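You operate a simulated robot arm through the tools that you are given. There is no shell and no other tool.

You run a simulated robot arm. Do the job below in one go: nothing can be reset, and whatever is moved stays where it is left.

TASK
Change cheese R203 from small mould R325 to the steel hoop and clip it tight.
Fine: use the hoop on the trolley; slacken the cord before lifting the mould off; stand the mould on the trolley's top; the cheese stays where it is; leave the other small mould and the other hoops; the trolley stays braked.

The check looks at the end state, three seconds after you hand in, the way a careful person would. Anything else that was tipped, shoved, dropped, spilled or broken makes it a failure.

THE ROBOT
A 7-joint arm with a two-finger parallel gripper, fixed in place. Base frame: the origin is at the foot of the arm, x ahead of it, y to its left, z up. Readings come in m, rad, newtons and seconds.
With the tool pointing down near the work surface it reaches from about 0.3 to 0.64 m from the base axis. Its first joint turns from -2.496 to 2.496 rad. Payload 3 kg.
Tool frame: the origin (TCP) lies between the finger pads and is the grasp point; the fingertips stand 0.03 m ahead of it; z points along the fingers, y is the line along which they close. The gripper opens to 0.094 m. The fingers are 0.028 m wide and 0.01 m thick; the gripper's body (0.05 by 0.096 m) begins 0.055 m behind the TCP.
Orientation is that of the tool frame in the base frame, as [roll, pitch, yaw] about the fixed x, y, z axes, in that order (R = Rz(yaw) Ry(pitch) Rx(roll)). With the fingers straight down and closing along the base's y, the tool's x points along the base's -x, its y along +y and its z along -z.

THE INTERFACE
- The arm moves only by the tool move_arm. Its argument "steps" is a list that holds one entry, the list of rows, each a list of 7 numbers: the shift along the tool's x, y, z in m, then the turn, a rotation vector about the tool's x, y, z in rad, then the finger opening in m, from 0 to 0.094. In form: [[[dx, dy, dz, rx, ry, rz, fingers], ...]]. A call has 1 to 20 rows; each row is the pose to reach, as a shift and turn from the pose commanded when the call began, along the tool's axes at that moment. Each row takes 0.2 s and may step no farther than 0.05 m and 0.15 rad from the row before; otherwise, or with a gripper value out of range, the whole call is refused. Where a pose cannot be reached the arm comes as near as it can. A force on the tool above 50 N (or 10 N above the force at the start of the call, whichever is more), or a blocked arm, ends the call early, and 0.2 s more pass. Each finger travels about 0.072 m/s and halts on what it meets, pressing with about 42 N; the grip force reading is that of the motor and also rises with nothing between the fingers. The clock runs only during rows and for 0.2 s after the last one: add rows that repeat a pose to give the fingers time. The reply holds the time, the measured pose of the TCP, the force on the tool along the base axes, the opening and the grip force, in the units named above and with some noise, with the torque about the TCP (base axes, N m) and any sound that the robot's microphone picked up.
- Cameras (640 x 400 px; columns grow to the right, rows downward): "scene" is fixed at [0.3966, 0.658, 1.2683]; the picture's right is [-0.54, 0.84, 0.00], its down [0.83, 0.53, -0.16] and it looks along [-0.14, -0.09, -0.99] (base axes); focal length 230 px, centre (320, 200). "wrist" rides on the gripper at [0.076, 0.014, -0.102] in the tool frame; the picture's right is [-0.18, 0.98, 0.00], its down [-0.75, -0.14, -0.64] and it looks along [-0.63, -0.12, 0.77] (tool axes); focal length 243 px, centre (320, 200).
- capture(camera): a new picture of that camera. It takes no simulated time.
- point_at(camera, pixels): there is no depth. For up to 12 entries [column, row, z] of the newest picture of that camera ("zoom" is the newest enlarged one), the place [x, y] in the base frame at which the ray of that pixel passes the height z, good to about 0.002 m, but the place of the scene camera against the robot may be out by one fixed shift of up to 0.012 m in any direction. It takes no simulated time.
- enlarge(camera, box): a new picture of the part [left, top, right, bottom] of that camera's present view, enlarged. It takes no simulated time.
- close_job(): hands the job in; it is judged then, once.

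Leave the gripper open and the arm clear of the work at the hand-in unless told otherwise.

The tools are called after "Call:" as a command line: name --argument value ..., lists and objects as JSON in quotes. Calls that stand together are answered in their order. move_arm: Moves the arm, as the interface text tells. Its arguments: {"type":"object","properties":{"steps":{"type":"array","items":{"type":"array","items":{"type":"array","items":{"type":"number"}}}}},"required":["steps"]} The other tools are called the same way: capture (camera) takes a picture; point_at (camera, pixels) gives the place at which the rays of pixels pass given heights; enlarge (camera, box) takes an enlarged picture of a part of a camera's view; close_job () hands the job in.

At the start:

```text
clock: 0.0
tcp_pos: [0.1629, 0.6013, 0.9154]
tcp_rot: [-3.142, 0.0, -3.141]
ft_force: [0.1, -0.9, -1.1]
ft_torque: [0.0, 0.03, -0.02]
opening: 0.094
gripper_force: 0.0
```

scene: 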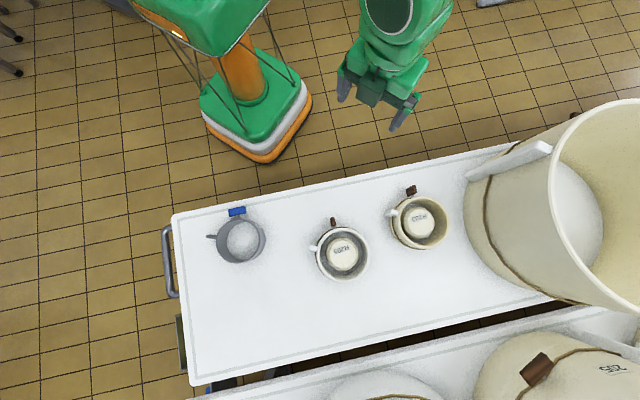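
wrist: 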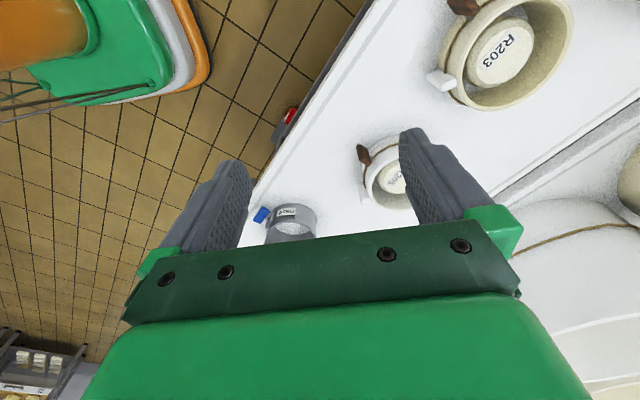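

I see a trolley with two small moulds (scene about (342,253) and (418,222)) and a grey steel hoop at (240,240). First I will enlarge each of them to read the labels.

Call:
enlarge --camera "scene" --box '[190, 190, 290, 280]'

Call:
enlarge --camera "scene" --box '[300, 170, 460, 290]'

Call:
enlarge --camera "wrist" --box '[340, 0, 600, 220]'

Call:
enlarge --camera "wrist" --box '[230, 90, 350, 250]'

Call:
enlarge --camera "wrist" --box '[0, 310, 140, 400]'

```text
4.44 times, centred on (240, 235) of scene
```

zoom: 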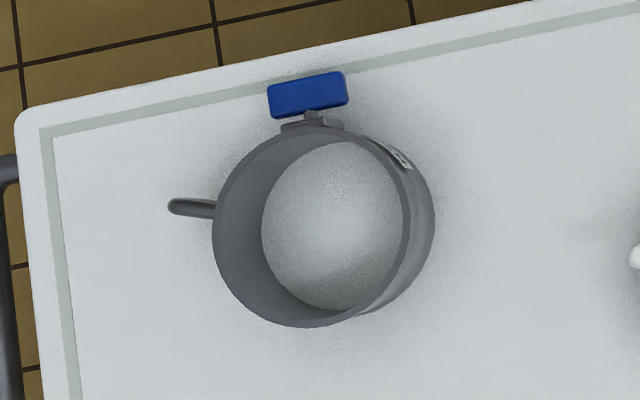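

```text
3.33 times, centred on (380, 230) of scene
```

zoom: 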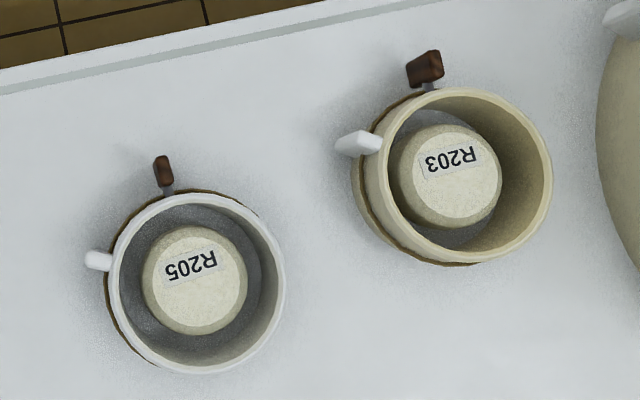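

```text
1.82 times, centred on (470, 110) of wrist
```

zoom: 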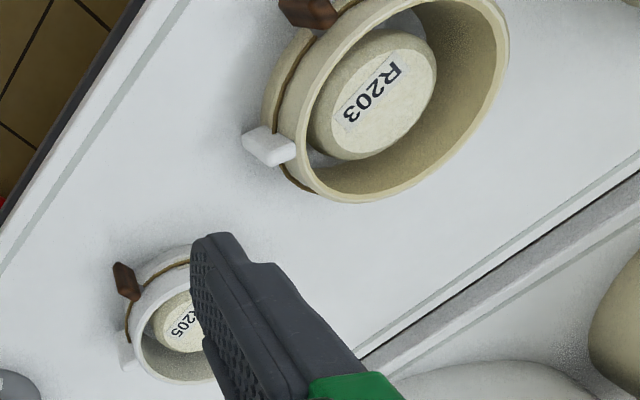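

```text
2.50 times, centred on (290, 170) of wrist
```

zoom: 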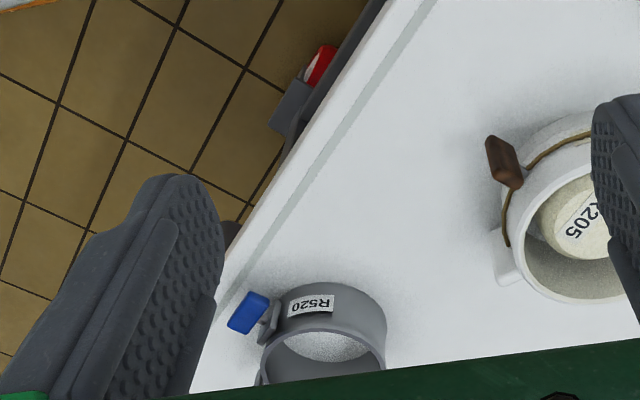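

```text
4.44 times, centred on (70, 355) of wrist
```

zoom: 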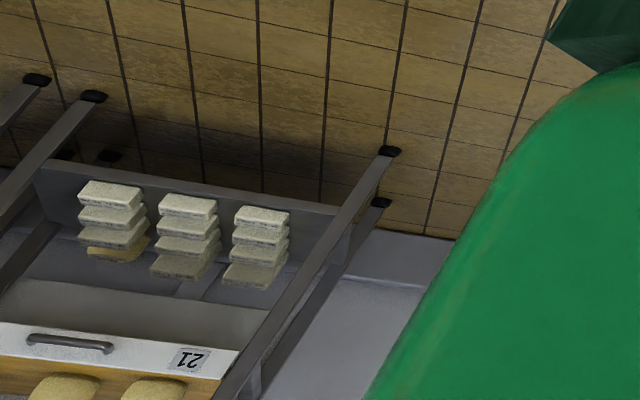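

The cheese R203 sits in the right-hand mould (scene (418,222)); the hoop has a blue clip lever and the moulds a cord with a brown toggle. I need the heights, so I cast rays from both cameras for the R203 cheese, the toggle and the peg.

Call:
point_at --camera "scene" --pixels '[[420, 217, 0.2], [420, 217, 0.4], [420, 217, 0.6], [412, 188, 0.3], [412, 188, 0.5], [173, 215, 0.3], [173, 215, 0.5], [195, 385, 0.3], [195, 385, 0.5], [240, 240, 0.4], [342, 253, 0.4]]'

Call:
enlarge --camera "wrist" --box '[340, 0, 600, 162]'

Call:
point_at --camera "wrist" --pixels '[[506, 50, 0.2], [506, 50, 0.4], [506, 50, 0.6], [464, 6, 0.3], [464, 6, 0.5], [438, 80, 0.3], [438, 80, 0.5]]'

```text
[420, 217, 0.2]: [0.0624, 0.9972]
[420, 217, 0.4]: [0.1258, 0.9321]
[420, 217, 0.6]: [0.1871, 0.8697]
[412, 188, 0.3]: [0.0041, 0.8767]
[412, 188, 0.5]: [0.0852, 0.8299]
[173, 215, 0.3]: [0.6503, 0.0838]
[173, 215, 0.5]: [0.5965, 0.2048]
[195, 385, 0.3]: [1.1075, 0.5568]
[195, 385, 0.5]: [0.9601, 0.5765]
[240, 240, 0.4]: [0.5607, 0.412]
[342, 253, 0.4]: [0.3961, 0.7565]
```

```text
2.46 times, centred on (470, 81) of wrist
```

zoom: 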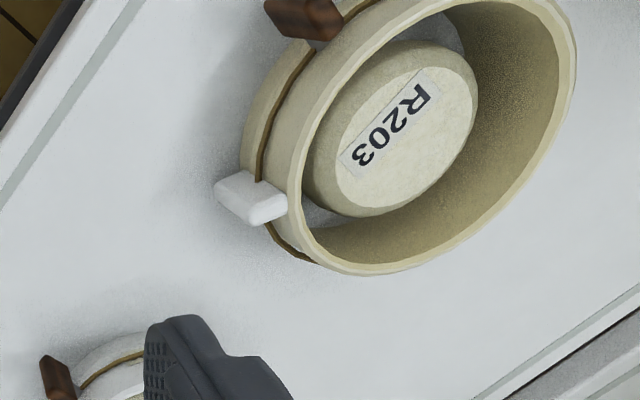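

```text
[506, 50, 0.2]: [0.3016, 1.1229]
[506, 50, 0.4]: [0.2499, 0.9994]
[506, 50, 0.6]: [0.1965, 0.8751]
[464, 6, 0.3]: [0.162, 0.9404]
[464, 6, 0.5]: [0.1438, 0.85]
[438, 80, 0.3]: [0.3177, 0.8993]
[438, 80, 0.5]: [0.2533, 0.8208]
```

The two rays for the R203 label meet near z ≈ 0.61 m. I check that with more points: blue clip (wrist (261,214), scene (237,211)), R203's toggle, R205's toggle, and the mould pegs.

Call:
point_at --camera "wrist" --pixels '[[261, 214, 0.5], [261, 214, 0.7], [464, 6, 0.5], [464, 6, 0.7], [442, 80, 0.5], [442, 80, 0.7], [364, 155, 0.5], [364, 155, 0.7], [296, 115, 0.5]]'

Call:
point_at --camera "scene" --pixels '[[237, 211, 0.5], [237, 211, 0.7], [411, 190, 0.5], [411, 190, 0.7], [393, 213, 0.5], [393, 213, 0.7], [333, 221, 0.5], [333, 221, 0.7], [173, 215, 0.7], [173, 215, 0.6], [192, 385, 0.6]]'

```text
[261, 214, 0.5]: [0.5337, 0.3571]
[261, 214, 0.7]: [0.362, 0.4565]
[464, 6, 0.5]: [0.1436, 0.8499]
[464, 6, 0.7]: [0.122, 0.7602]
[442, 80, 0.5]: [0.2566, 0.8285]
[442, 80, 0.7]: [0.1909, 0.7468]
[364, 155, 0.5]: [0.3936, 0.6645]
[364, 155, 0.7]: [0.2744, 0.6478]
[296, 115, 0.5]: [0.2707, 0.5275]
```

```text
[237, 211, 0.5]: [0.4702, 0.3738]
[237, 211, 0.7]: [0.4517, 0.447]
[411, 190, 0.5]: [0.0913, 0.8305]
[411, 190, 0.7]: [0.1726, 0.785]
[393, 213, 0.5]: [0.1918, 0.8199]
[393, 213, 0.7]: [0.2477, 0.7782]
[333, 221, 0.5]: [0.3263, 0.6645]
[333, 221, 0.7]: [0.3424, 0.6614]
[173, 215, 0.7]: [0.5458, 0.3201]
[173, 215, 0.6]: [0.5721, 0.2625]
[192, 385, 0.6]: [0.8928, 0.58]
```

The work sits at z ≈ 0.55–0.62; hoop clip near (0.46, 0.40), R203's mould near (0.19, 0.86), farther out. I turn the wrist about the tool axis by −1.5 rad up here in free air so that the wrist camera looks straight at R203's mould.

Call:
move_arm --steps '[[[0, 0, 0, 0, 0, -0.14, 0.094], [0, 0, 0, 0, 0, -0.28, 0.094], [0, 0, 0, 0, 0, -0.42, 0.094], [0, 0, 0, 0, 0, -0.56, 0.094], [0, 0, 0, 0, 0, -0.7, 0.094], [0, 0, 0, 0, 0, -0.84, 0.094], [0, 0, 0, 0, 0, -0.98, 0.094], [0, 0, 0, 0, 0, -1.12, 0.094], [0, 0, 0, 0, 0, -1.26, 0.094], [0, 0, 0, 0, 0, -1.4, 0.094], [0, 0, 0, 0, 0, -1.5, 0.094], [0, 0, 0, 0, 0, -1.5, 0.094]]]'

Call:
capture --camera "wrist"

Call:
capture --camera "scene"

```text
clock: 2.6
tcp_pos: [0.163, 0.6017, 0.9146]
tcp_rot: [-3.141, 0.001, -1.642]
ft_force: [-0.3, 0.0, 0.4]
ft_torque: [0.01, -0.01, -0.03]
opening: 0.0941
gripper_force: 0.0
```

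```text
taken
```

wrist: 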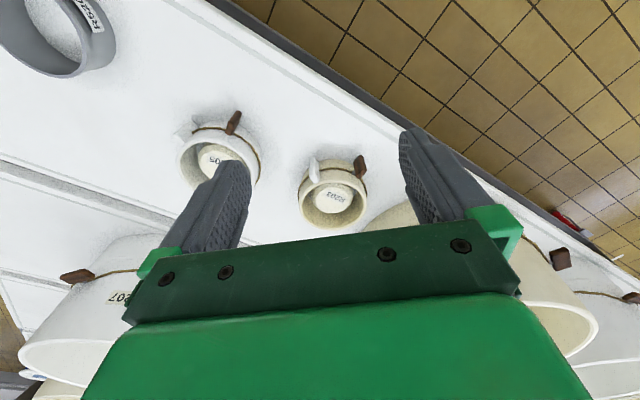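

```text
taken
```

scene: 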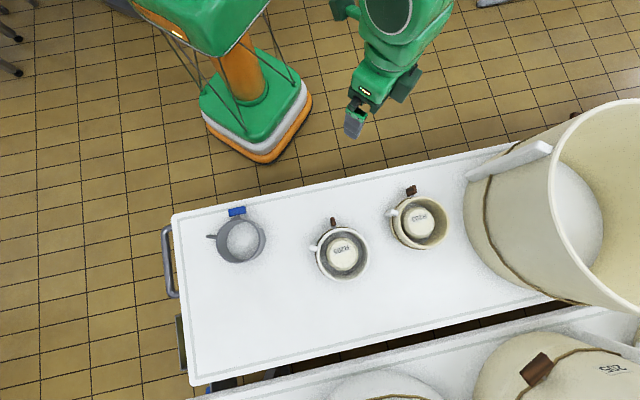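

Now the wrist view shows R203's mould at (333,193). I enlarge it and cast rays.

Call:
enlarge --camera "wrist" --box '[280, 140, 390, 235]'

Call:
enlarge --camera "wrist" --box '[160, 90, 290, 200]'

Call:
point_at --camera "wrist" --pixels '[[338, 196, 0.5], [338, 196, 0.6], [338, 196, 0.7], [361, 165, 0.5], [361, 165, 0.6], [314, 165, 0.5], [314, 165, 0.6], [232, 122, 0.5], [232, 122, 0.6]]'

```text
4.21 times, centred on (335, 188) of wrist
```

zoom: 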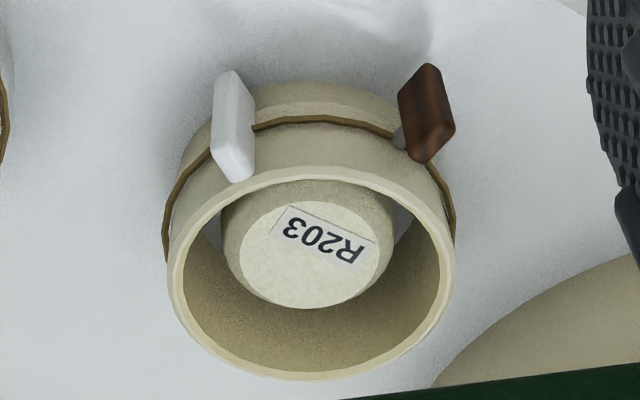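

```text
3.64 times, centred on (225, 145) of wrist
```

zoom: 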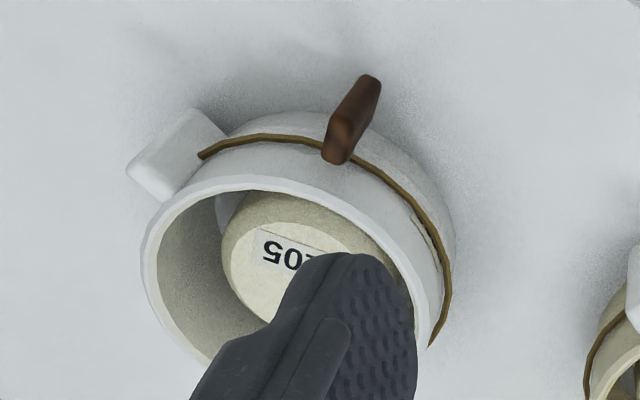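

```text
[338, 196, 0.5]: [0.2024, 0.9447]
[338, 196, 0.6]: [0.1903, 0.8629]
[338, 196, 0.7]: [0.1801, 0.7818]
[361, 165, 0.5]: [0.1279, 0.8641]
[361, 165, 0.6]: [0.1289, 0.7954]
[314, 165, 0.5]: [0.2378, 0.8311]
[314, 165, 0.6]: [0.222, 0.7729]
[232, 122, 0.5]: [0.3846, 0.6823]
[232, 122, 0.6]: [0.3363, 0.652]
```

The mould has a white peg handle, a cord, and a brown toggle on a stem; the R205 toggle is turned differently. I next look at how near the large vessel on the right is, and the trolley corners, before moving outward.

Call:
point_at --camera "scene" --pixels '[[468, 185, 0.6], [468, 185, 0.8], [510, 160, 0.7], [510, 160, 0.9], [550, 150, 0.8], [470, 230, 0.6], [560, 305, 0.8], [420, 165, 0.55], [300, 188, 0.55], [390, 342, 0.55]]'

Call:
enlarge --camera "scene" --box '[380, 160, 460, 260]'

Call:
enlarge --camera "wrist" --box '[380, 200, 640, 400]'

Call:
enlarge --camera "wrist" --box '[0, 0, 160, 100]'

```text
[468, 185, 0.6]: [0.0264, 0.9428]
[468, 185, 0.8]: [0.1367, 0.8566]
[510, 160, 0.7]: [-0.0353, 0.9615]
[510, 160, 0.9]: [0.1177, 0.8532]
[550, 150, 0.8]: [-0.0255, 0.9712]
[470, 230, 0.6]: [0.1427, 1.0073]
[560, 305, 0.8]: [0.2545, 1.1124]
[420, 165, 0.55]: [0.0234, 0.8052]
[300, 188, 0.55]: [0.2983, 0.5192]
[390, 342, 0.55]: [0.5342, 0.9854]
```

```text
4.00 times, centred on (420, 210) of scene
```

zoom: 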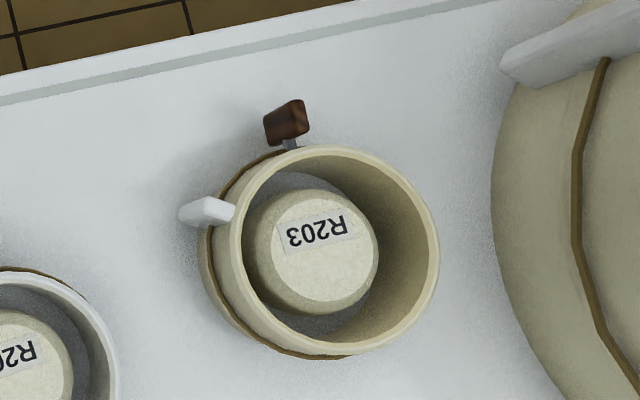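

```text
2.00 times, centred on (510, 300) of wrist
```

zoom: 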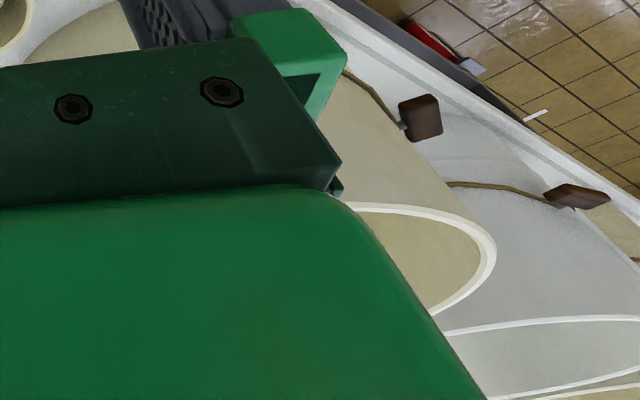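

```text
4.00 times, centred on (80, 50) of wrist
```

zoom: 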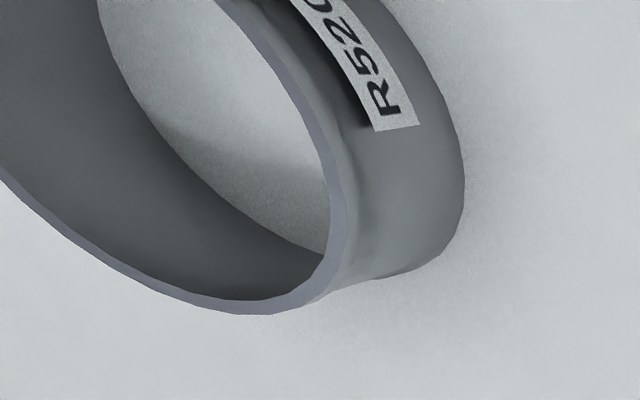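

I test how far the arm reaches with the tool straight down: outward along base +y by 0.15 m and down to z ≈ 0.81, well above the mould rims (~0.62).

Call:
move_arm --steps '[[[-0.03, 0, 0.02, 0, 0, 0, 0.094], [-0.06, 0, 0.04, 0, 0, 0, 0.094], [-0.09, 0, 0.06, 0, 0, 0, 0.094], [-0.12, 0, 0.08, 0, 0, 0, 0.094], [-0.15, 0, 0.1, 0, 0, 0, 0.094], [-0.15, 0, 0.1, 0, 0, 0, 0.094]]]'

Call:
capture --camera "wrist"

Call:
capture --camera "scene"

```text
clock: 4.0
tcp_pos: [0.1741, 0.7516, 0.8171]
tcp_rot: [3.141, 0.0, -1.642]
ft_force: [-0.1, 0.2, -0.6]
ft_torque: [0.0, 0.02, -0.01]
opening: 0.0938
gripper_force: 0.1
```

```text
taken
```

wrist: 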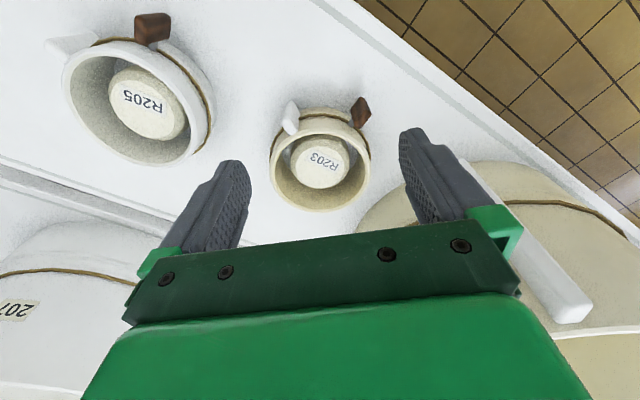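

```text
taken
```

scene: 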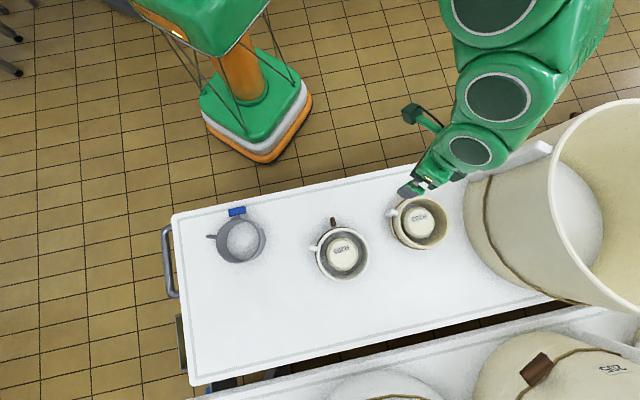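

The arm reached (0.174, 0.752, 0.817) with the tool straight down, so there is more reach than feared. I zoom in on R203's mould and on the R205 mould for comparing.

Call:
enlarge --camera "wrist" --box '[250, 85, 390, 220]'

Call:
enlarge --camera "wrist" --box '[30, 0, 230, 180]'

Call:
point_at --camera "wrist" --pixels '[[323, 162, 0.5], [323, 162, 0.6], [323, 162, 0.65], [361, 112, 0.5], [361, 112, 0.6], [291, 117, 0.5], [291, 117, 0.6], [143, 99, 0.5], [143, 99, 0.6], [320, 210, 0.6], [450, 200, 0.6], [400, 185, 0.6]]'

```text
2.96 times, centred on (320, 152) of wrist
```

zoom: 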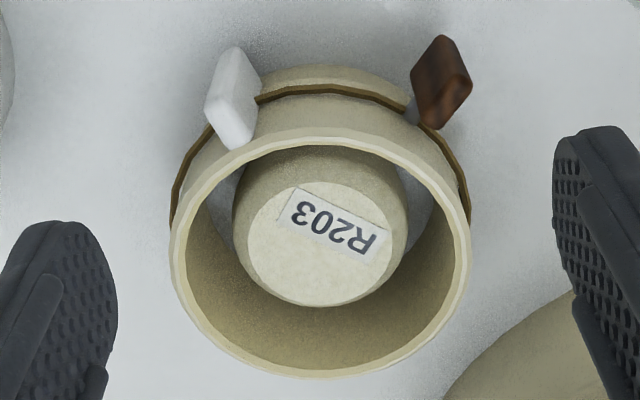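

```text
2.22 times, centred on (130, 90) of wrist
```

zoom: 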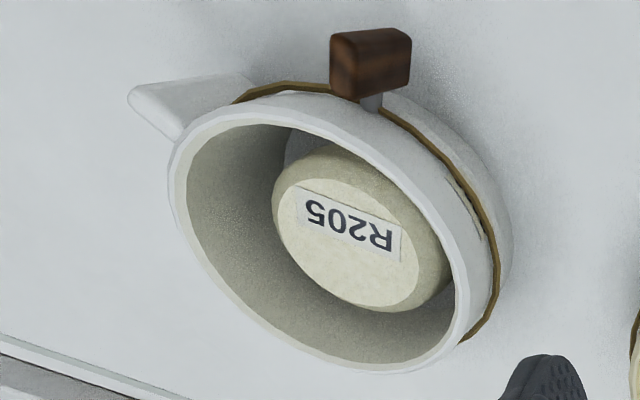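

```text
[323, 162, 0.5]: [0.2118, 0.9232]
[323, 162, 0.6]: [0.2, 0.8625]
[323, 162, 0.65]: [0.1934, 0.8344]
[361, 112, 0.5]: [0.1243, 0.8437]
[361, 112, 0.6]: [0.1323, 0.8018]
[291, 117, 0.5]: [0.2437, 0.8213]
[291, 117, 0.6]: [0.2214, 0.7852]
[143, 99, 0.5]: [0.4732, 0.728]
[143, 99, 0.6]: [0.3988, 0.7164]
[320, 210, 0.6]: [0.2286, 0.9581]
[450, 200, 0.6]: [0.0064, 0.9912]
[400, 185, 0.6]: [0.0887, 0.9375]
```

R203's toggle is at about (0.133, 0.805, ~0.60), on the robot-facing side; the trolley edge runs diagonally. I want a low, more horizontal look at toggle, cord and label, so I first back off to about (0.0, 0.66, 0.80) and turn the tool to face the trolley squarely (yaw ≈ −2.38).

Call:
move_arm --steps '[[[0.0173, 0.0278, 0.003, 0, 0, 0.1225, 0.094], [0.0347, 0.0557, 0.006, 0, 0, 0.245, 0.094], [0.052, 0.0835, 0.009, 0, 0, 0.3675, 0.094], [0.0693, 0.1113, 0.012, 0, 0, 0.49, 0.094], [0.0867, 0.1392, 0.015, 0, 0, 0.6125, 0.094], [0.104, 0.167, 0.017, 0, 0, 0.735, 0.094], [0.104, 0.167, 0.017, 0, 0, 0.735, 0.094]]]'

Call:
capture --camera "wrist"

Call:
capture --camera "scene"

```text
clock: 5.6
tcp_pos: [0.0, 0.6579, 0.7987]
tcp_rot: [3.141, -0.002, -2.377]
ft_force: [0.0, -0.1, 0.8]
ft_torque: [-0.01, -0.02, -0.02]
opening: 0.0943
gripper_force: 0.0
```

```text
taken
```

wrist: 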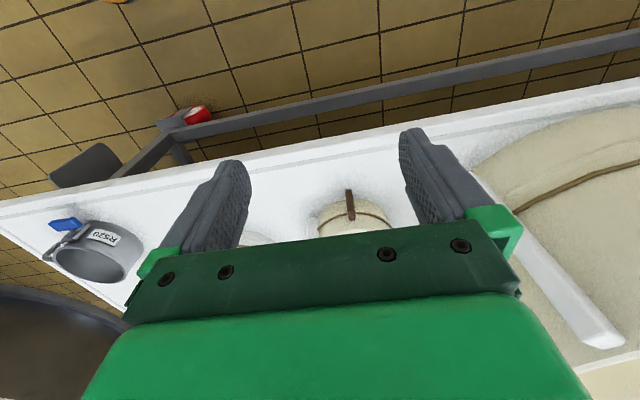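

```text
taken
```

scene: 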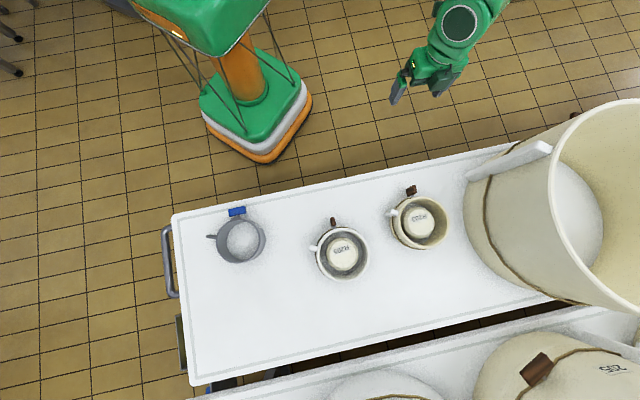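

The view now faces the trolley squarely. I zoom on the hoop's blue clip at (65,225) and R203's toggle at (350,205).

Call:
enlarge --camera "wrist" --box '[20, 190, 160, 290]'

Call:
enlarge --camera "wrist" --box '[300, 170, 400, 240]'

Call:
move_arm --steps '[[[0, 0, 0, 0, -0.14, 0, 0.094], [0, 0, 0, 0, -0.28, 0, 0.094], [0, 0, 0, 0, -0.42, 0, 0.094], [0, 0, 0, 0, -0.5, 0, 0.094], [0, 0, 0, 0, -0.5, 0, 0.094]]]'

Call:
capture --camera "wrist"

```text
4.00 times, centred on (90, 240) of wrist
```

zoom: 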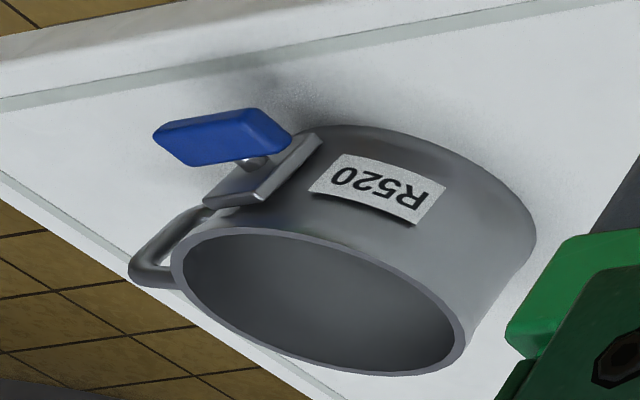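

```text
5.71 times, centred on (350, 205) of wrist
```

zoom: 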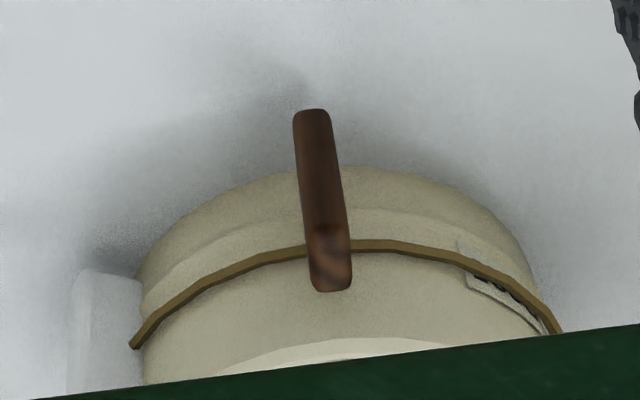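

```text
clock: 7.0
tcp_pos: [0.0475, 0.6694, 0.785]
tcp_rot: [3.033, 0.321, -2.645]
ft_force: [-1.0, 0.1, 0.2]
ft_torque: [-0.01, -0.01, -0.02]
opening: 0.094
gripper_force: 0.1
stopped in row 5: the arm was blocked; the commanded pose is now the measured one
```

```text
taken
```

wrist: 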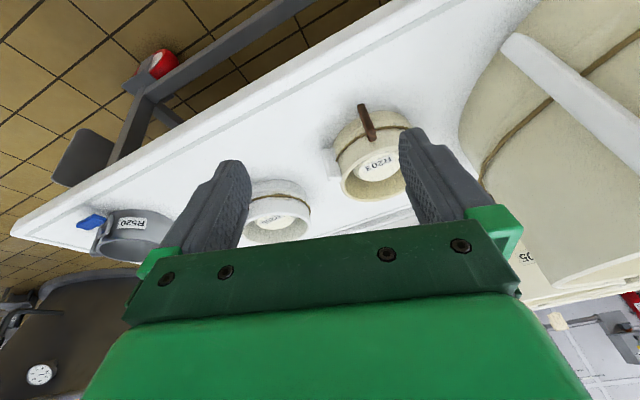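

The arm was blocked short of the full tilt (a joint limit, no contact force); it now stands at (0.048, 0.669, 0.785). I zoom into the present picture on the moulds and the hoop.

Call:
enlarge --camera "wrist" --box '[320, 90, 420, 210]'

Call:
enlarge --camera "wrist" --box '[230, 160, 330, 250]'

Call:
enlarge --camera "wrist" --box '[70, 190, 190, 270]'

Call:
enlarge --camera "wrist" --box '[490, 0, 640, 320]'

```text
3.33 times, centred on (370, 150) of wrist
```

zoom: 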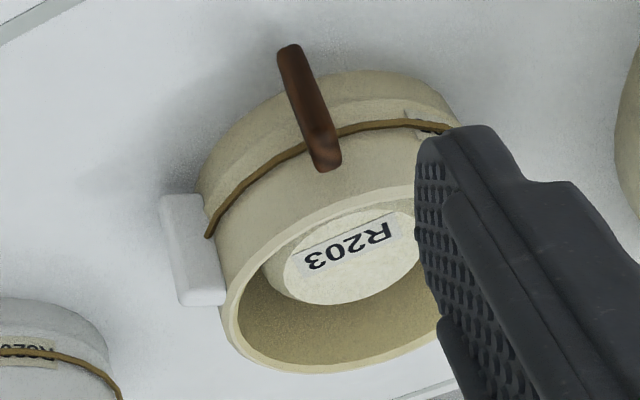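

```text
4.44 times, centred on (280, 205) of wrist
```

zoom: 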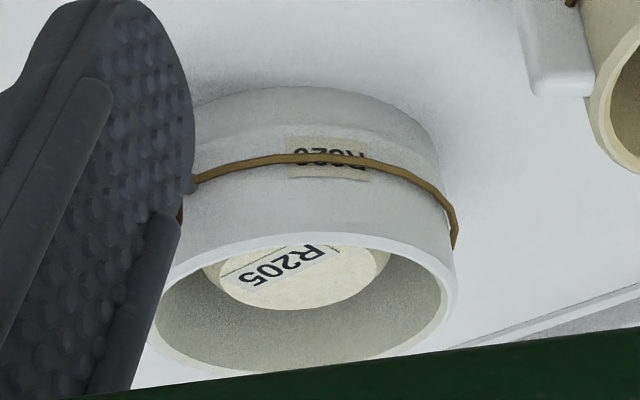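

```text
5.00 times, centred on (130, 230) of wrist
```

zoom: 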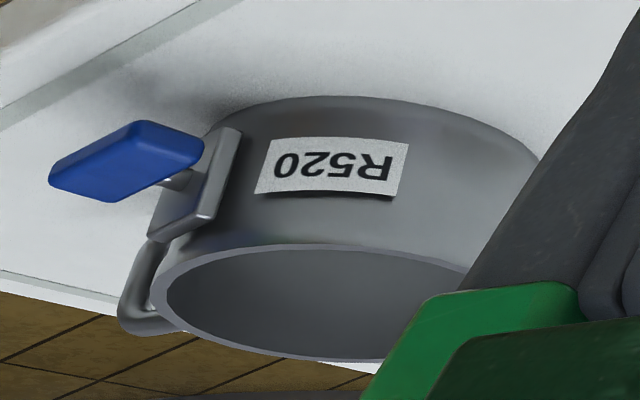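

```text
1.25 times, centred on (565, 160) of wrist
```

zoom: 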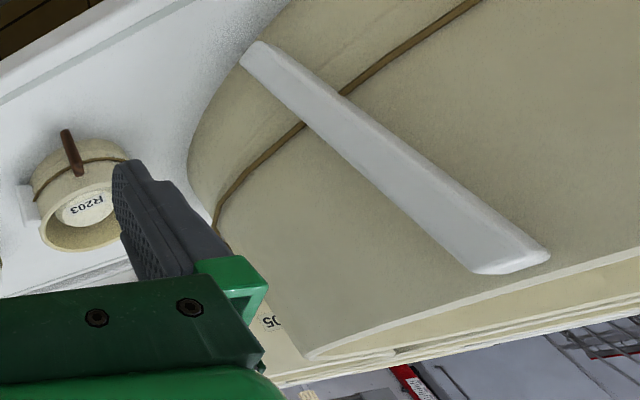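

R203's mould has a vertical white fin as handle, a vertical brown toggle bar on a radial stem, and the cord; the hoop has a loop handle and a blue bar lying level on a stem. I level the tool again and back off to about (0.12, 0.60, 0.85), to then try turning the wrist half round so that the camera would be on top when the fingers point outward.

Call:
move_arm --steps '[[[-0.0158, -0.0295, -0.0209, 0.035, 0.107, 0, 0.094], [-0.0315, -0.059, -0.0418, 0.07, 0.214, 0, 0.094], [-0.0473, -0.0885, -0.0627, 0.1048, 0.3213, 0, 0.094], [-0.0473, -0.0885, -0.0627, 0.1048, 0.3213, 0, 0.094]]]'

```text
clock: 8.0
tcp_pos: [0.1131, 0.6007, 0.8534]
tcp_rot: [3.14, 0.007, -2.617]
ft_force: [-0.4, -0.2, 0.3]
ft_torque: [0.02, -0.02, 0.0]
opening: 0.0939
gripper_force: 0.1
```

Level at (0.113, 0.601, 0.853). Now I turn about the tool axis by −2.8 rad in place (20 rows) to see how far the wrist joint goes.

Call:
move_arm --steps '[[[0, 0, 0, 0, 0, -0.14, 0.094], [0, 0, 0, 0, 0, -0.28, 0.094], [0, 0, 0, 0, 0, -0.42, 0.094], [0, 0, 0, 0, 0, -0.56, 0.094], [0, 0, 0, 0, 0, -0.7, 0.094], [0, 0, 0, 0, 0, -0.84, 0.094], [0, 0, 0, 0, 0, -0.98, 0.094], [0, 0, 0, 0, 0, -1.12, 0.094], [0, 0, 0, 0, 0, -1.26, 0.094], [0, 0, 0, 0, 0, -1.4, 0.094], [0, 0, 0, 0, 0, -1.54, 0.094], [0, 0, 0, 0, 0, -1.68, 0.094], [0, 0, 0, 0, 0, -1.82, 0.094], [0, 0, 0, 0, 0, -1.96, 0.094], [0, 0, 0, 0, 0, -2.1, 0.094], [0, 0, 0, 0, 0, -2.24, 0.094], [0, 0, 0, 0, 0, -2.38, 0.094], [0, 0, 0, 0, 0, -2.52, 0.094], [0, 0, 0, 0, 0, -2.66, 0.094], [0, 0, 0, 0, 0, -2.8, 0.094]]]'

Call:
capture --camera "scene"

```text
clock: 12.2
tcp_pos: [0.1147, 0.6003, 0.8533]
tcp_rot: [-3.139, -0.007, 0.185]
ft_force: [-0.1, 0.6, -0.6]
ft_torque: [0.0, -0.03, 0.01]
opening: 0.0942
gripper_force: 0.0
```

```text
taken
```

scene: 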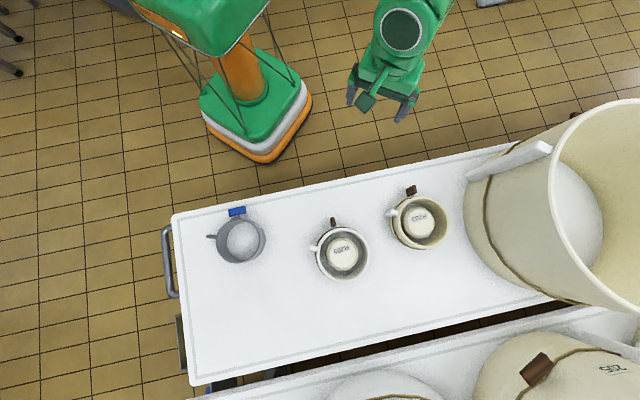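

The wrist turned freely to yaw 0.185. I go on to yaw ≈ 0.764 (tool x along the trolley's inward normal).

Call:
move_arm --steps '[[[0, 0, 0, 0, 0, -0.145, 0.094], [0, 0, 0, 0, 0, -0.29, 0.094], [0, 0, 0, 0, 0, -0.435, 0.094], [0, 0, 0, 0, 0, -0.579, 0.094], [0, 0, 0, 0, 0, -0.579, 0.094]]]'

```text
clock: 13.4
tcp_pos: [0.1129, 0.5997, 0.8525]
tcp_rot: [3.139, -0.007, 0.76]
ft_force: [0.3, -0.2, 0.1]
ft_torque: [-0.01, -0.01, 0.01]
opening: 0.0942
gripper_force: 0.0
```

Now I tilt the fingers outward, +0.9 rad about tool y, TCP held in place in free air.

Call:
move_arm --steps '[[[0, 0, 0, 0, 0.13, 0, 0.094], [0, 0, 0, 0, 0.26, 0, 0.094], [0, 0, 0, 0, 0.39, 0, 0.094], [0, 0, 0, 0, 0.52, 0, 0.094], [0, 0, 0, 0, 0.65, 0, 0.094], [0, 0, 0, 0, 0.78, 0, 0.094], [0, 0, 0, 0, 0.9, 0, 0.094], [0, 0, 0, 0, 0.9, 0, 0.094]]]'

Call:
capture --camera "wrist"

Call:
capture --camera "scene"

```text
clock: 14.6
tcp_pos: [0.1164, 0.5867, 0.8298]
tcp_rot: [-2.908, -0.326, 0.358]
ft_force: [0.5, 0.0, 0.1]
ft_torque: [-0.01, -0.02, 0.02]
opening: 0.0938
gripper_force: 0.1
stopped in row 6: the arm was blocked; the commanded pose is now the measured one
```

```text
taken
```

wrist: 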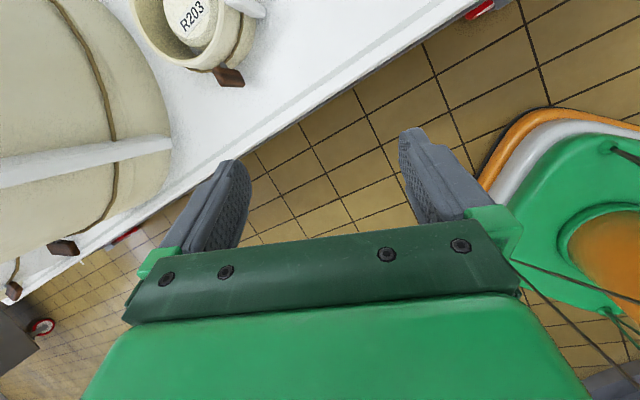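

```text
taken
```

scene: 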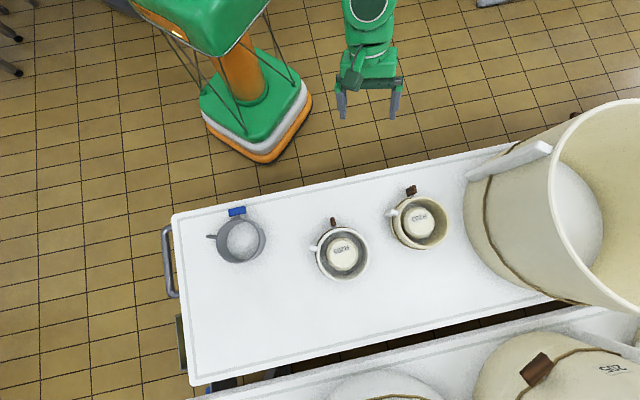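

Blocked again at about 0.4 rad outward tilt, so the wrist cannot point level outward; I must work with the tool near vertical. I level the tool again (rotation vector (−0.225, −0.329, 0)).

Call:
move_arm --steps '[[[0, 0, 0, -0.0751, -0.1097, 0, 0.094], [0, 0, 0, -0.1502, -0.2193, 0, 0.094], [0, 0, 0, -0.2253, -0.329, 0, 0.094], [0, 0, 0, -0.2253, -0.329, 0, 0.094]]]'

```text
clock: 15.6
tcp_pos: [0.1125, 0.5861, 0.8299]
tcp_rot: [3.136, -0.006, 0.406]
ft_force: [-0.1, -0.7, 0.0]
ft_torque: [-0.02, 0.0, -0.01]
opening: 0.0942
gripper_force: 0.1
```

I turn the wrist back by +2.78 rad to yaw −2.38 (camera on the robot side).

Call:
move_arm --steps '[[[0, 0, 0, 0, 0, 0.139, 0.094], [0, 0, 0, 0, 0, 0.278, 0.094], [0, 0, 0, 0, 0, 0.417, 0.094], [0, 0, 0, 0, 0, 0.556, 0.094], [0, 0, 0, 0, 0, 0.695, 0.094], [0, 0, 0, 0, 0, 0.834, 0.094], [0, 0, 0, 0, 0, 0.973, 0.094], [0, 0, 0, 0, 0, 1.112, 0.094], [0, 0, 0, 0, 0, 1.251, 0.094], [0, 0, 0, 0, 0, 1.39, 0.094], [0, 0, 0, 0, 0, 1.529, 0.094], [0, 0, 0, 0, 0, 1.668, 0.094], [0, 0, 0, 0, 0, 1.807, 0.094], [0, 0, 0, 0, 0, 1.946, 0.094], [0, 0, 0, 0, 0, 2.085, 0.094], [0, 0, 0, 0, 0, 2.224, 0.094], [0, 0, 0, 0, 0, 2.363, 0.094], [0, 0, 0, 0, 0, 2.502, 0.094], [0, 0, 0, 0, 0, 2.641, 0.094], [0, 0, 0, 0, 0, 2.78, 0.094]]]'

```text
clock: 19.8
tcp_pos: [0.1127, 0.5868, 0.8291]
tcp_rot: [-3.136, 0.005, -2.375]
ft_force: [-0.4, 0.1, 0.2]
ft_torque: [-0.02, -0.02, 0.0]
opening: 0.0943
gripper_force: 0.0
```

Yaw is −2.375: tool x = −n (toward robot), tool y = u (along the trolley). I approach R203's toggle from the robot side, to about (0.09, 0.76, 0.72), still clear above everything near (fingertips at 0.69).

Call:
move_arm --steps '[[[-0.0172, 0.0234, 0.0182, 0, 0, 0, 0.094], [-0.0345, 0.0469, 0.0363, 0, 0, 0, 0.094], [-0.0517, 0.0703, 0.0545, 0, 0, 0, 0.094], [-0.0689, 0.0937, 0.0727, 0, 0, 0, 0.094], [-0.0862, 0.1172, 0.0908, 0, 0, 0, 0.094], [-0.1034, 0.1406, 0.109, 0, 0, 0, 0.094], [-0.1034, 0.1406, 0.109, 0, 0, 0, 0.094]]]'

Call:
capture --camera "wrist"

Call:
capture --camera "scene"

```text
clock: 21.4
tcp_pos: [0.0922, 0.7601, 0.7206]
tcp_rot: [-3.135, 0.007, -2.375]
ft_force: [-0.2, -0.1, 0.7]
ft_torque: [0.03, 0.03, 0.03]
opening: 0.0941
gripper_force: 0.1
```

```text
taken
```

wrist: 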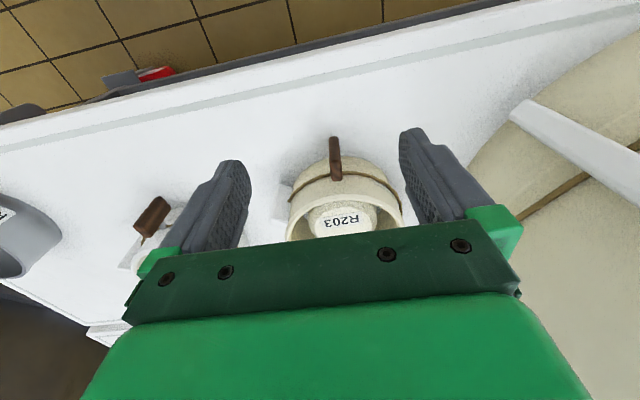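

```text
taken
```

scene: 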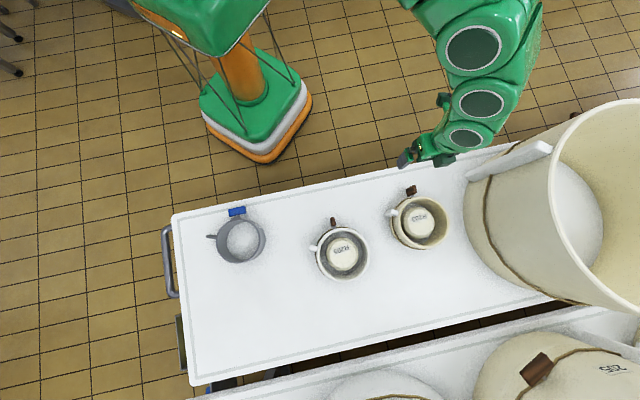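

Reached. The toggle is in view at (336,158). I zoom in and cast rays for the toggle ends, cord, rim and trolley edge.

Call:
enlarge --camera "wrist" --box '[280, 125, 410, 245]'

Call:
enlarge --camera "wrist" --box '[110, 180, 200, 280]'

Call:
enlarge --camera "wrist" --box '[450, 60, 640, 250]'

Call:
point_at --camera "wrist" --pixels '[[336, 139, 0.55], [336, 139, 0.6], [338, 178, 0.55], [338, 178, 0.6], [343, 219, 0.55], [343, 219, 0.6], [343, 219, 0.65], [320, 70, 0.55], [320, 70, 0.5], [160, 215, 0.55], [160, 215, 0.6]]'

```text
3.33 times, centred on (345, 185) of wrist
```

zoom: 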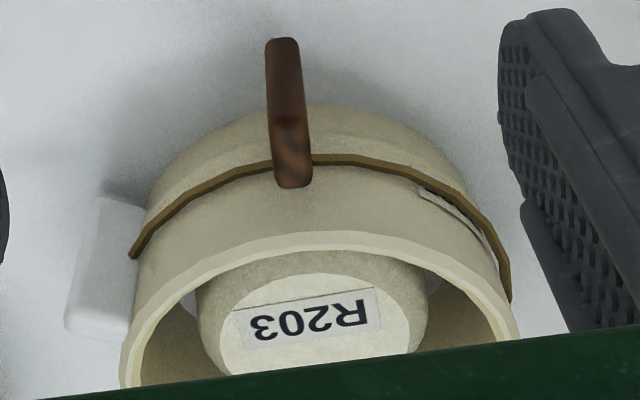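

```text
4.00 times, centred on (155, 230) of wrist
```

zoom: 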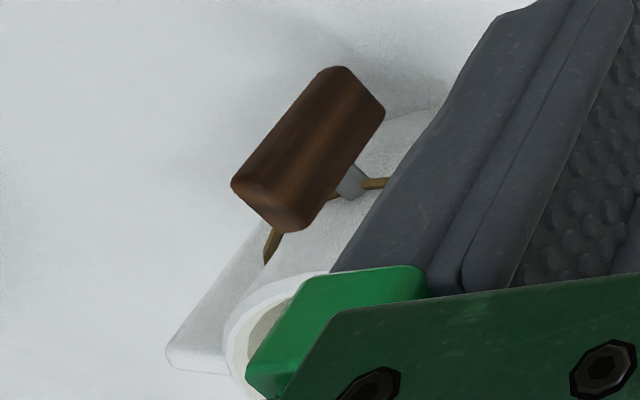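

```text
2.11 times, centred on (545, 155) of wrist
```

zoom: 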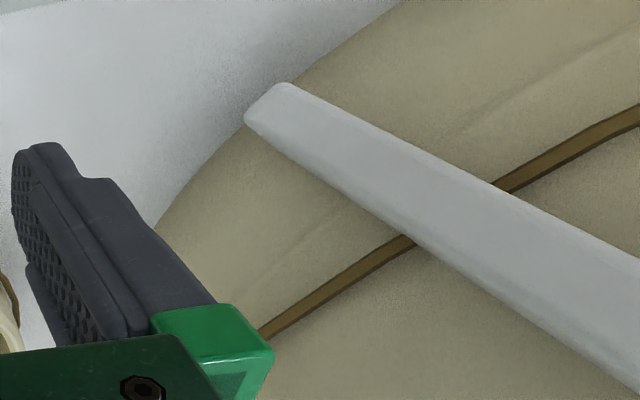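

```text
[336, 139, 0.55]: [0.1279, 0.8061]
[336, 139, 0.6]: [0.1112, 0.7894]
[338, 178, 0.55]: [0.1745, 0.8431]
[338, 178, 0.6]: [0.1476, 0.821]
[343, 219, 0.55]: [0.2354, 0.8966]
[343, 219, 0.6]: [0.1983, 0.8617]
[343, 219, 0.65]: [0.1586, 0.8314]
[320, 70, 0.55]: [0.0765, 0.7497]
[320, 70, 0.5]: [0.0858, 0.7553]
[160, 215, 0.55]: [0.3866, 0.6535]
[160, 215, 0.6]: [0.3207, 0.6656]
```

The toggle bar is upright, about 10 mm thick, roughly 50 mm tall (z ≈ 0.563–0.614), front face about 0.645 m out along n, at u ≈ 0.491. I go lower and nearer, fingertips still above the bar (TCP z 0.66), for a more exact look.

Call:
move_arm --steps '[[[-0.0071, 0.0025, 0.02, 0, 0, 0, 0.094], [-0.0142, 0.005, 0.04, 0, 0, 0, 0.094], [-0.0213, 0.0075, 0.06, 0, 0, 0, 0.094], [-0.0213, 0.0075, 0.06, 0, 0, 0, 0.094]]]'

Call:
capture --camera "wrist"

Call:
enlarge --camera "wrist" --box '[240, 80, 420, 250]'

Call:
enlarge --camera "scene" --box '[370, 140, 470, 260]'

```text
clock: 22.4
tcp_pos: [0.102, 0.7792, 0.6604]
tcp_rot: [-3.134, 0.005, -2.373]
ft_force: [0.3, -0.9, -0.4]
ft_torque: [0.0, -0.06, -0.01]
opening: 0.0942
gripper_force: 0.0
```

```text
taken
```

wrist: 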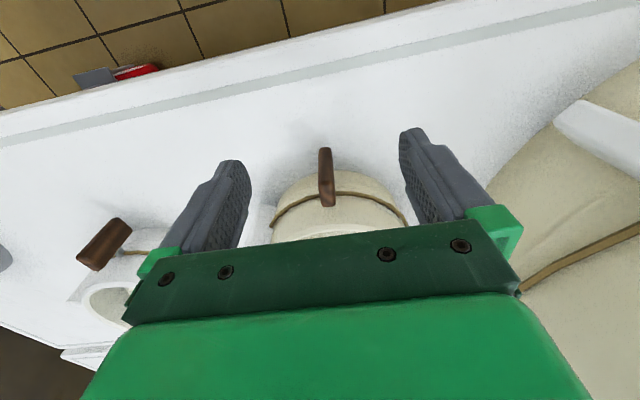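

```text
2.35 times, centred on (330, 165) of wrist
```

zoom: 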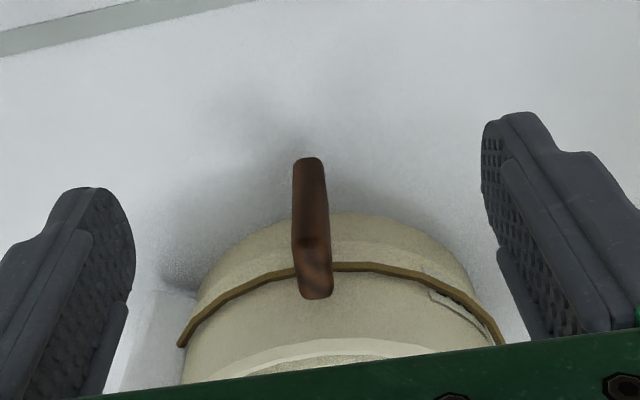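

```text
3.33 times, centred on (420, 200) of scene
```

zoom: 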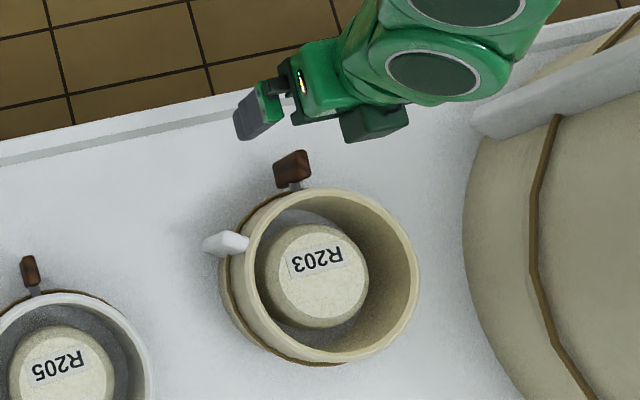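

Good close view. I cast rays for the bar's bottom front (325,148), top front edge (326,182), top back (328,207), and the cord on both sides, to fix its place with the earlier view.

Call:
point_at --camera "wrist" --pixels '[[325, 148, 0.55], [325, 148, 0.6], [326, 182, 0.55], [326, 182, 0.62], [328, 207, 0.55], [328, 207, 0.62], [320, 80, 0.5], [320, 80, 0.55], [353, 197, 0.58], [353, 197, 0.6]]'

```text
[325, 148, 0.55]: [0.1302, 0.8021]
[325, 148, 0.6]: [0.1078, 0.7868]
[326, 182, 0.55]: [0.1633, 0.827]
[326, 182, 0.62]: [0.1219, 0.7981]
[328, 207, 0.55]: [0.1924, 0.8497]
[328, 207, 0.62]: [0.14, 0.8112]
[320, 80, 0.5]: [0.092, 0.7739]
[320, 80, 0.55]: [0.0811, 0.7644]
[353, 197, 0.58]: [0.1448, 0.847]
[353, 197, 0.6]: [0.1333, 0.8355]
```

From two views: bar z ≈ 0.565–0.620, p (outward) ≈ 0.642–0.664, u ≈ 0.4895; stem axis at z ≈ 0.593. I narrow the fingers to 0.04, move over the bar (fingertips 1 cm above it), and go down to TCP z 0.61 so that the fingers straddle it without touching the mould wall.

Call:
move_arm --steps '[[[0, -0.001, 0, 0, 0, 0, 0.06], [0, -0.001, 0, 0, 0, 0, 0.04], [-0.016, -0.001, 0, 0, 0, 0, 0.04], [-0.0318, -0.001, 0, 0, 0, 0, 0.04], [-0.0318, -0.001, 0.015, 0, 0, 0, 0.04], [-0.0318, -0.001, 0.03, 0, 0, 0, 0.04], [-0.0318, -0.001, 0.042, 0, 0, 0, 0.04], [-0.0318, -0.001, 0.0504, 0, 0, 0, 0.04], [-0.0318, -0.001, 0.0504, 0, 0, 0, 0.04]]]'

Call:
capture --camera "wrist"

Call:
enlarge --camera "wrist" --box '[240, 80, 420, 250]'

Call:
enlarge --camera "scene" --box '[370, 140, 470, 260]'

```text
clock: 24.4
tcp_pos: [0.1258, 0.8011, 0.6108]
tcp_rot: [-3.135, 0.005, -2.373]
ft_force: [-0.3, 0.0, -0.4]
ft_torque: [-0.03, -0.01, 0.0]
opening: 0.0401
gripper_force: 0.1
```

```text
taken
```

wrist: 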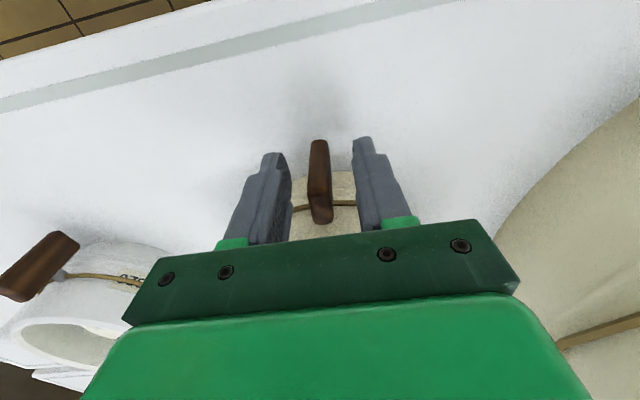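

```text
2.35 times, centred on (330, 165) of wrist
```

zoom: 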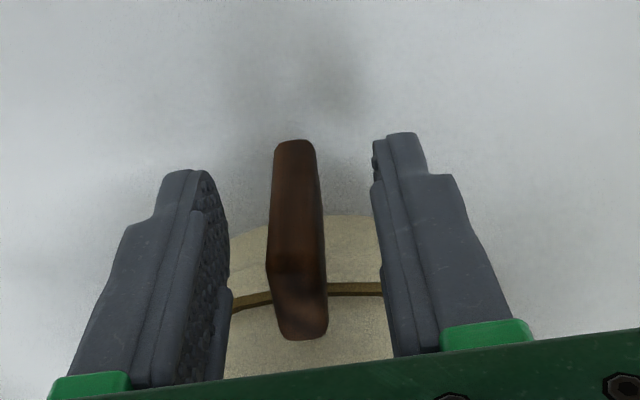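

```text
3.33 times, centred on (420, 200) of scene
```

zoom: 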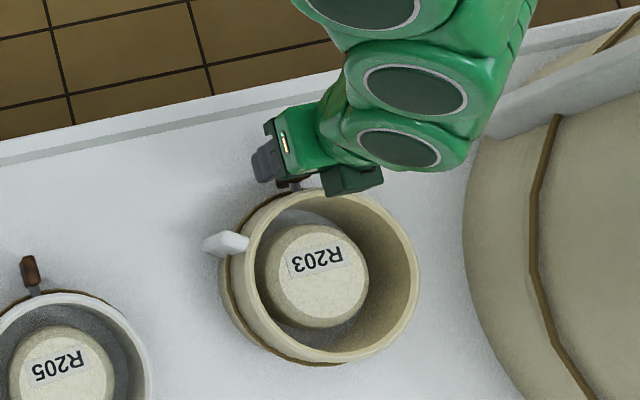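

The bar is centred between the fingers. I close on it now.

Call:
move_arm --steps '[[[0, 0, 0, 0, 0, 0, 0.02], [0, 0, 0, 0, 0, 0, 0.01], [0, 0, 0, 0, 0, 0, 0.0], [0, 0, 0, 0, 0, 0, 0.0]]]'

Call:
capture --camera "wrist"

Call:
enlarge --camera "scene" --box '[370, 140, 470, 260]'

```text
clock: 25.4
tcp_pos: [0.126, 0.8012, 0.6111]
tcp_rot: [-3.136, 0.005, -2.374]
ft_force: [1.1, -0.1, 0.1]
ft_torque: [-0.14, 0.1, -0.08]
opening: 0.0157
gripper_force: 42.0
```

```text
taken
```

wrist: 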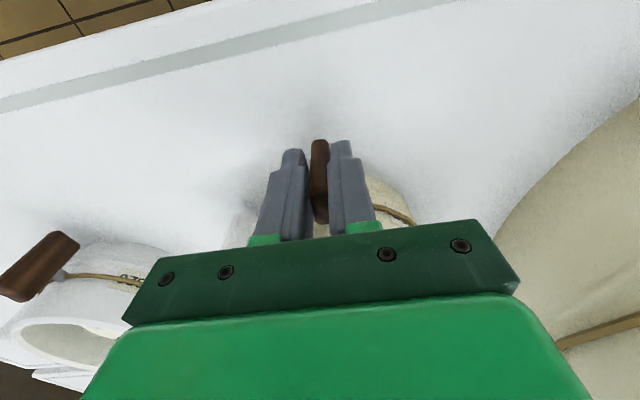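

```text
3.33 times, centred on (420, 200) of scene
```

zoom: 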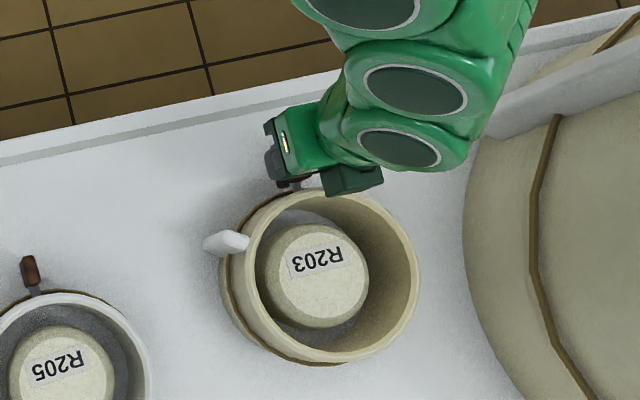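

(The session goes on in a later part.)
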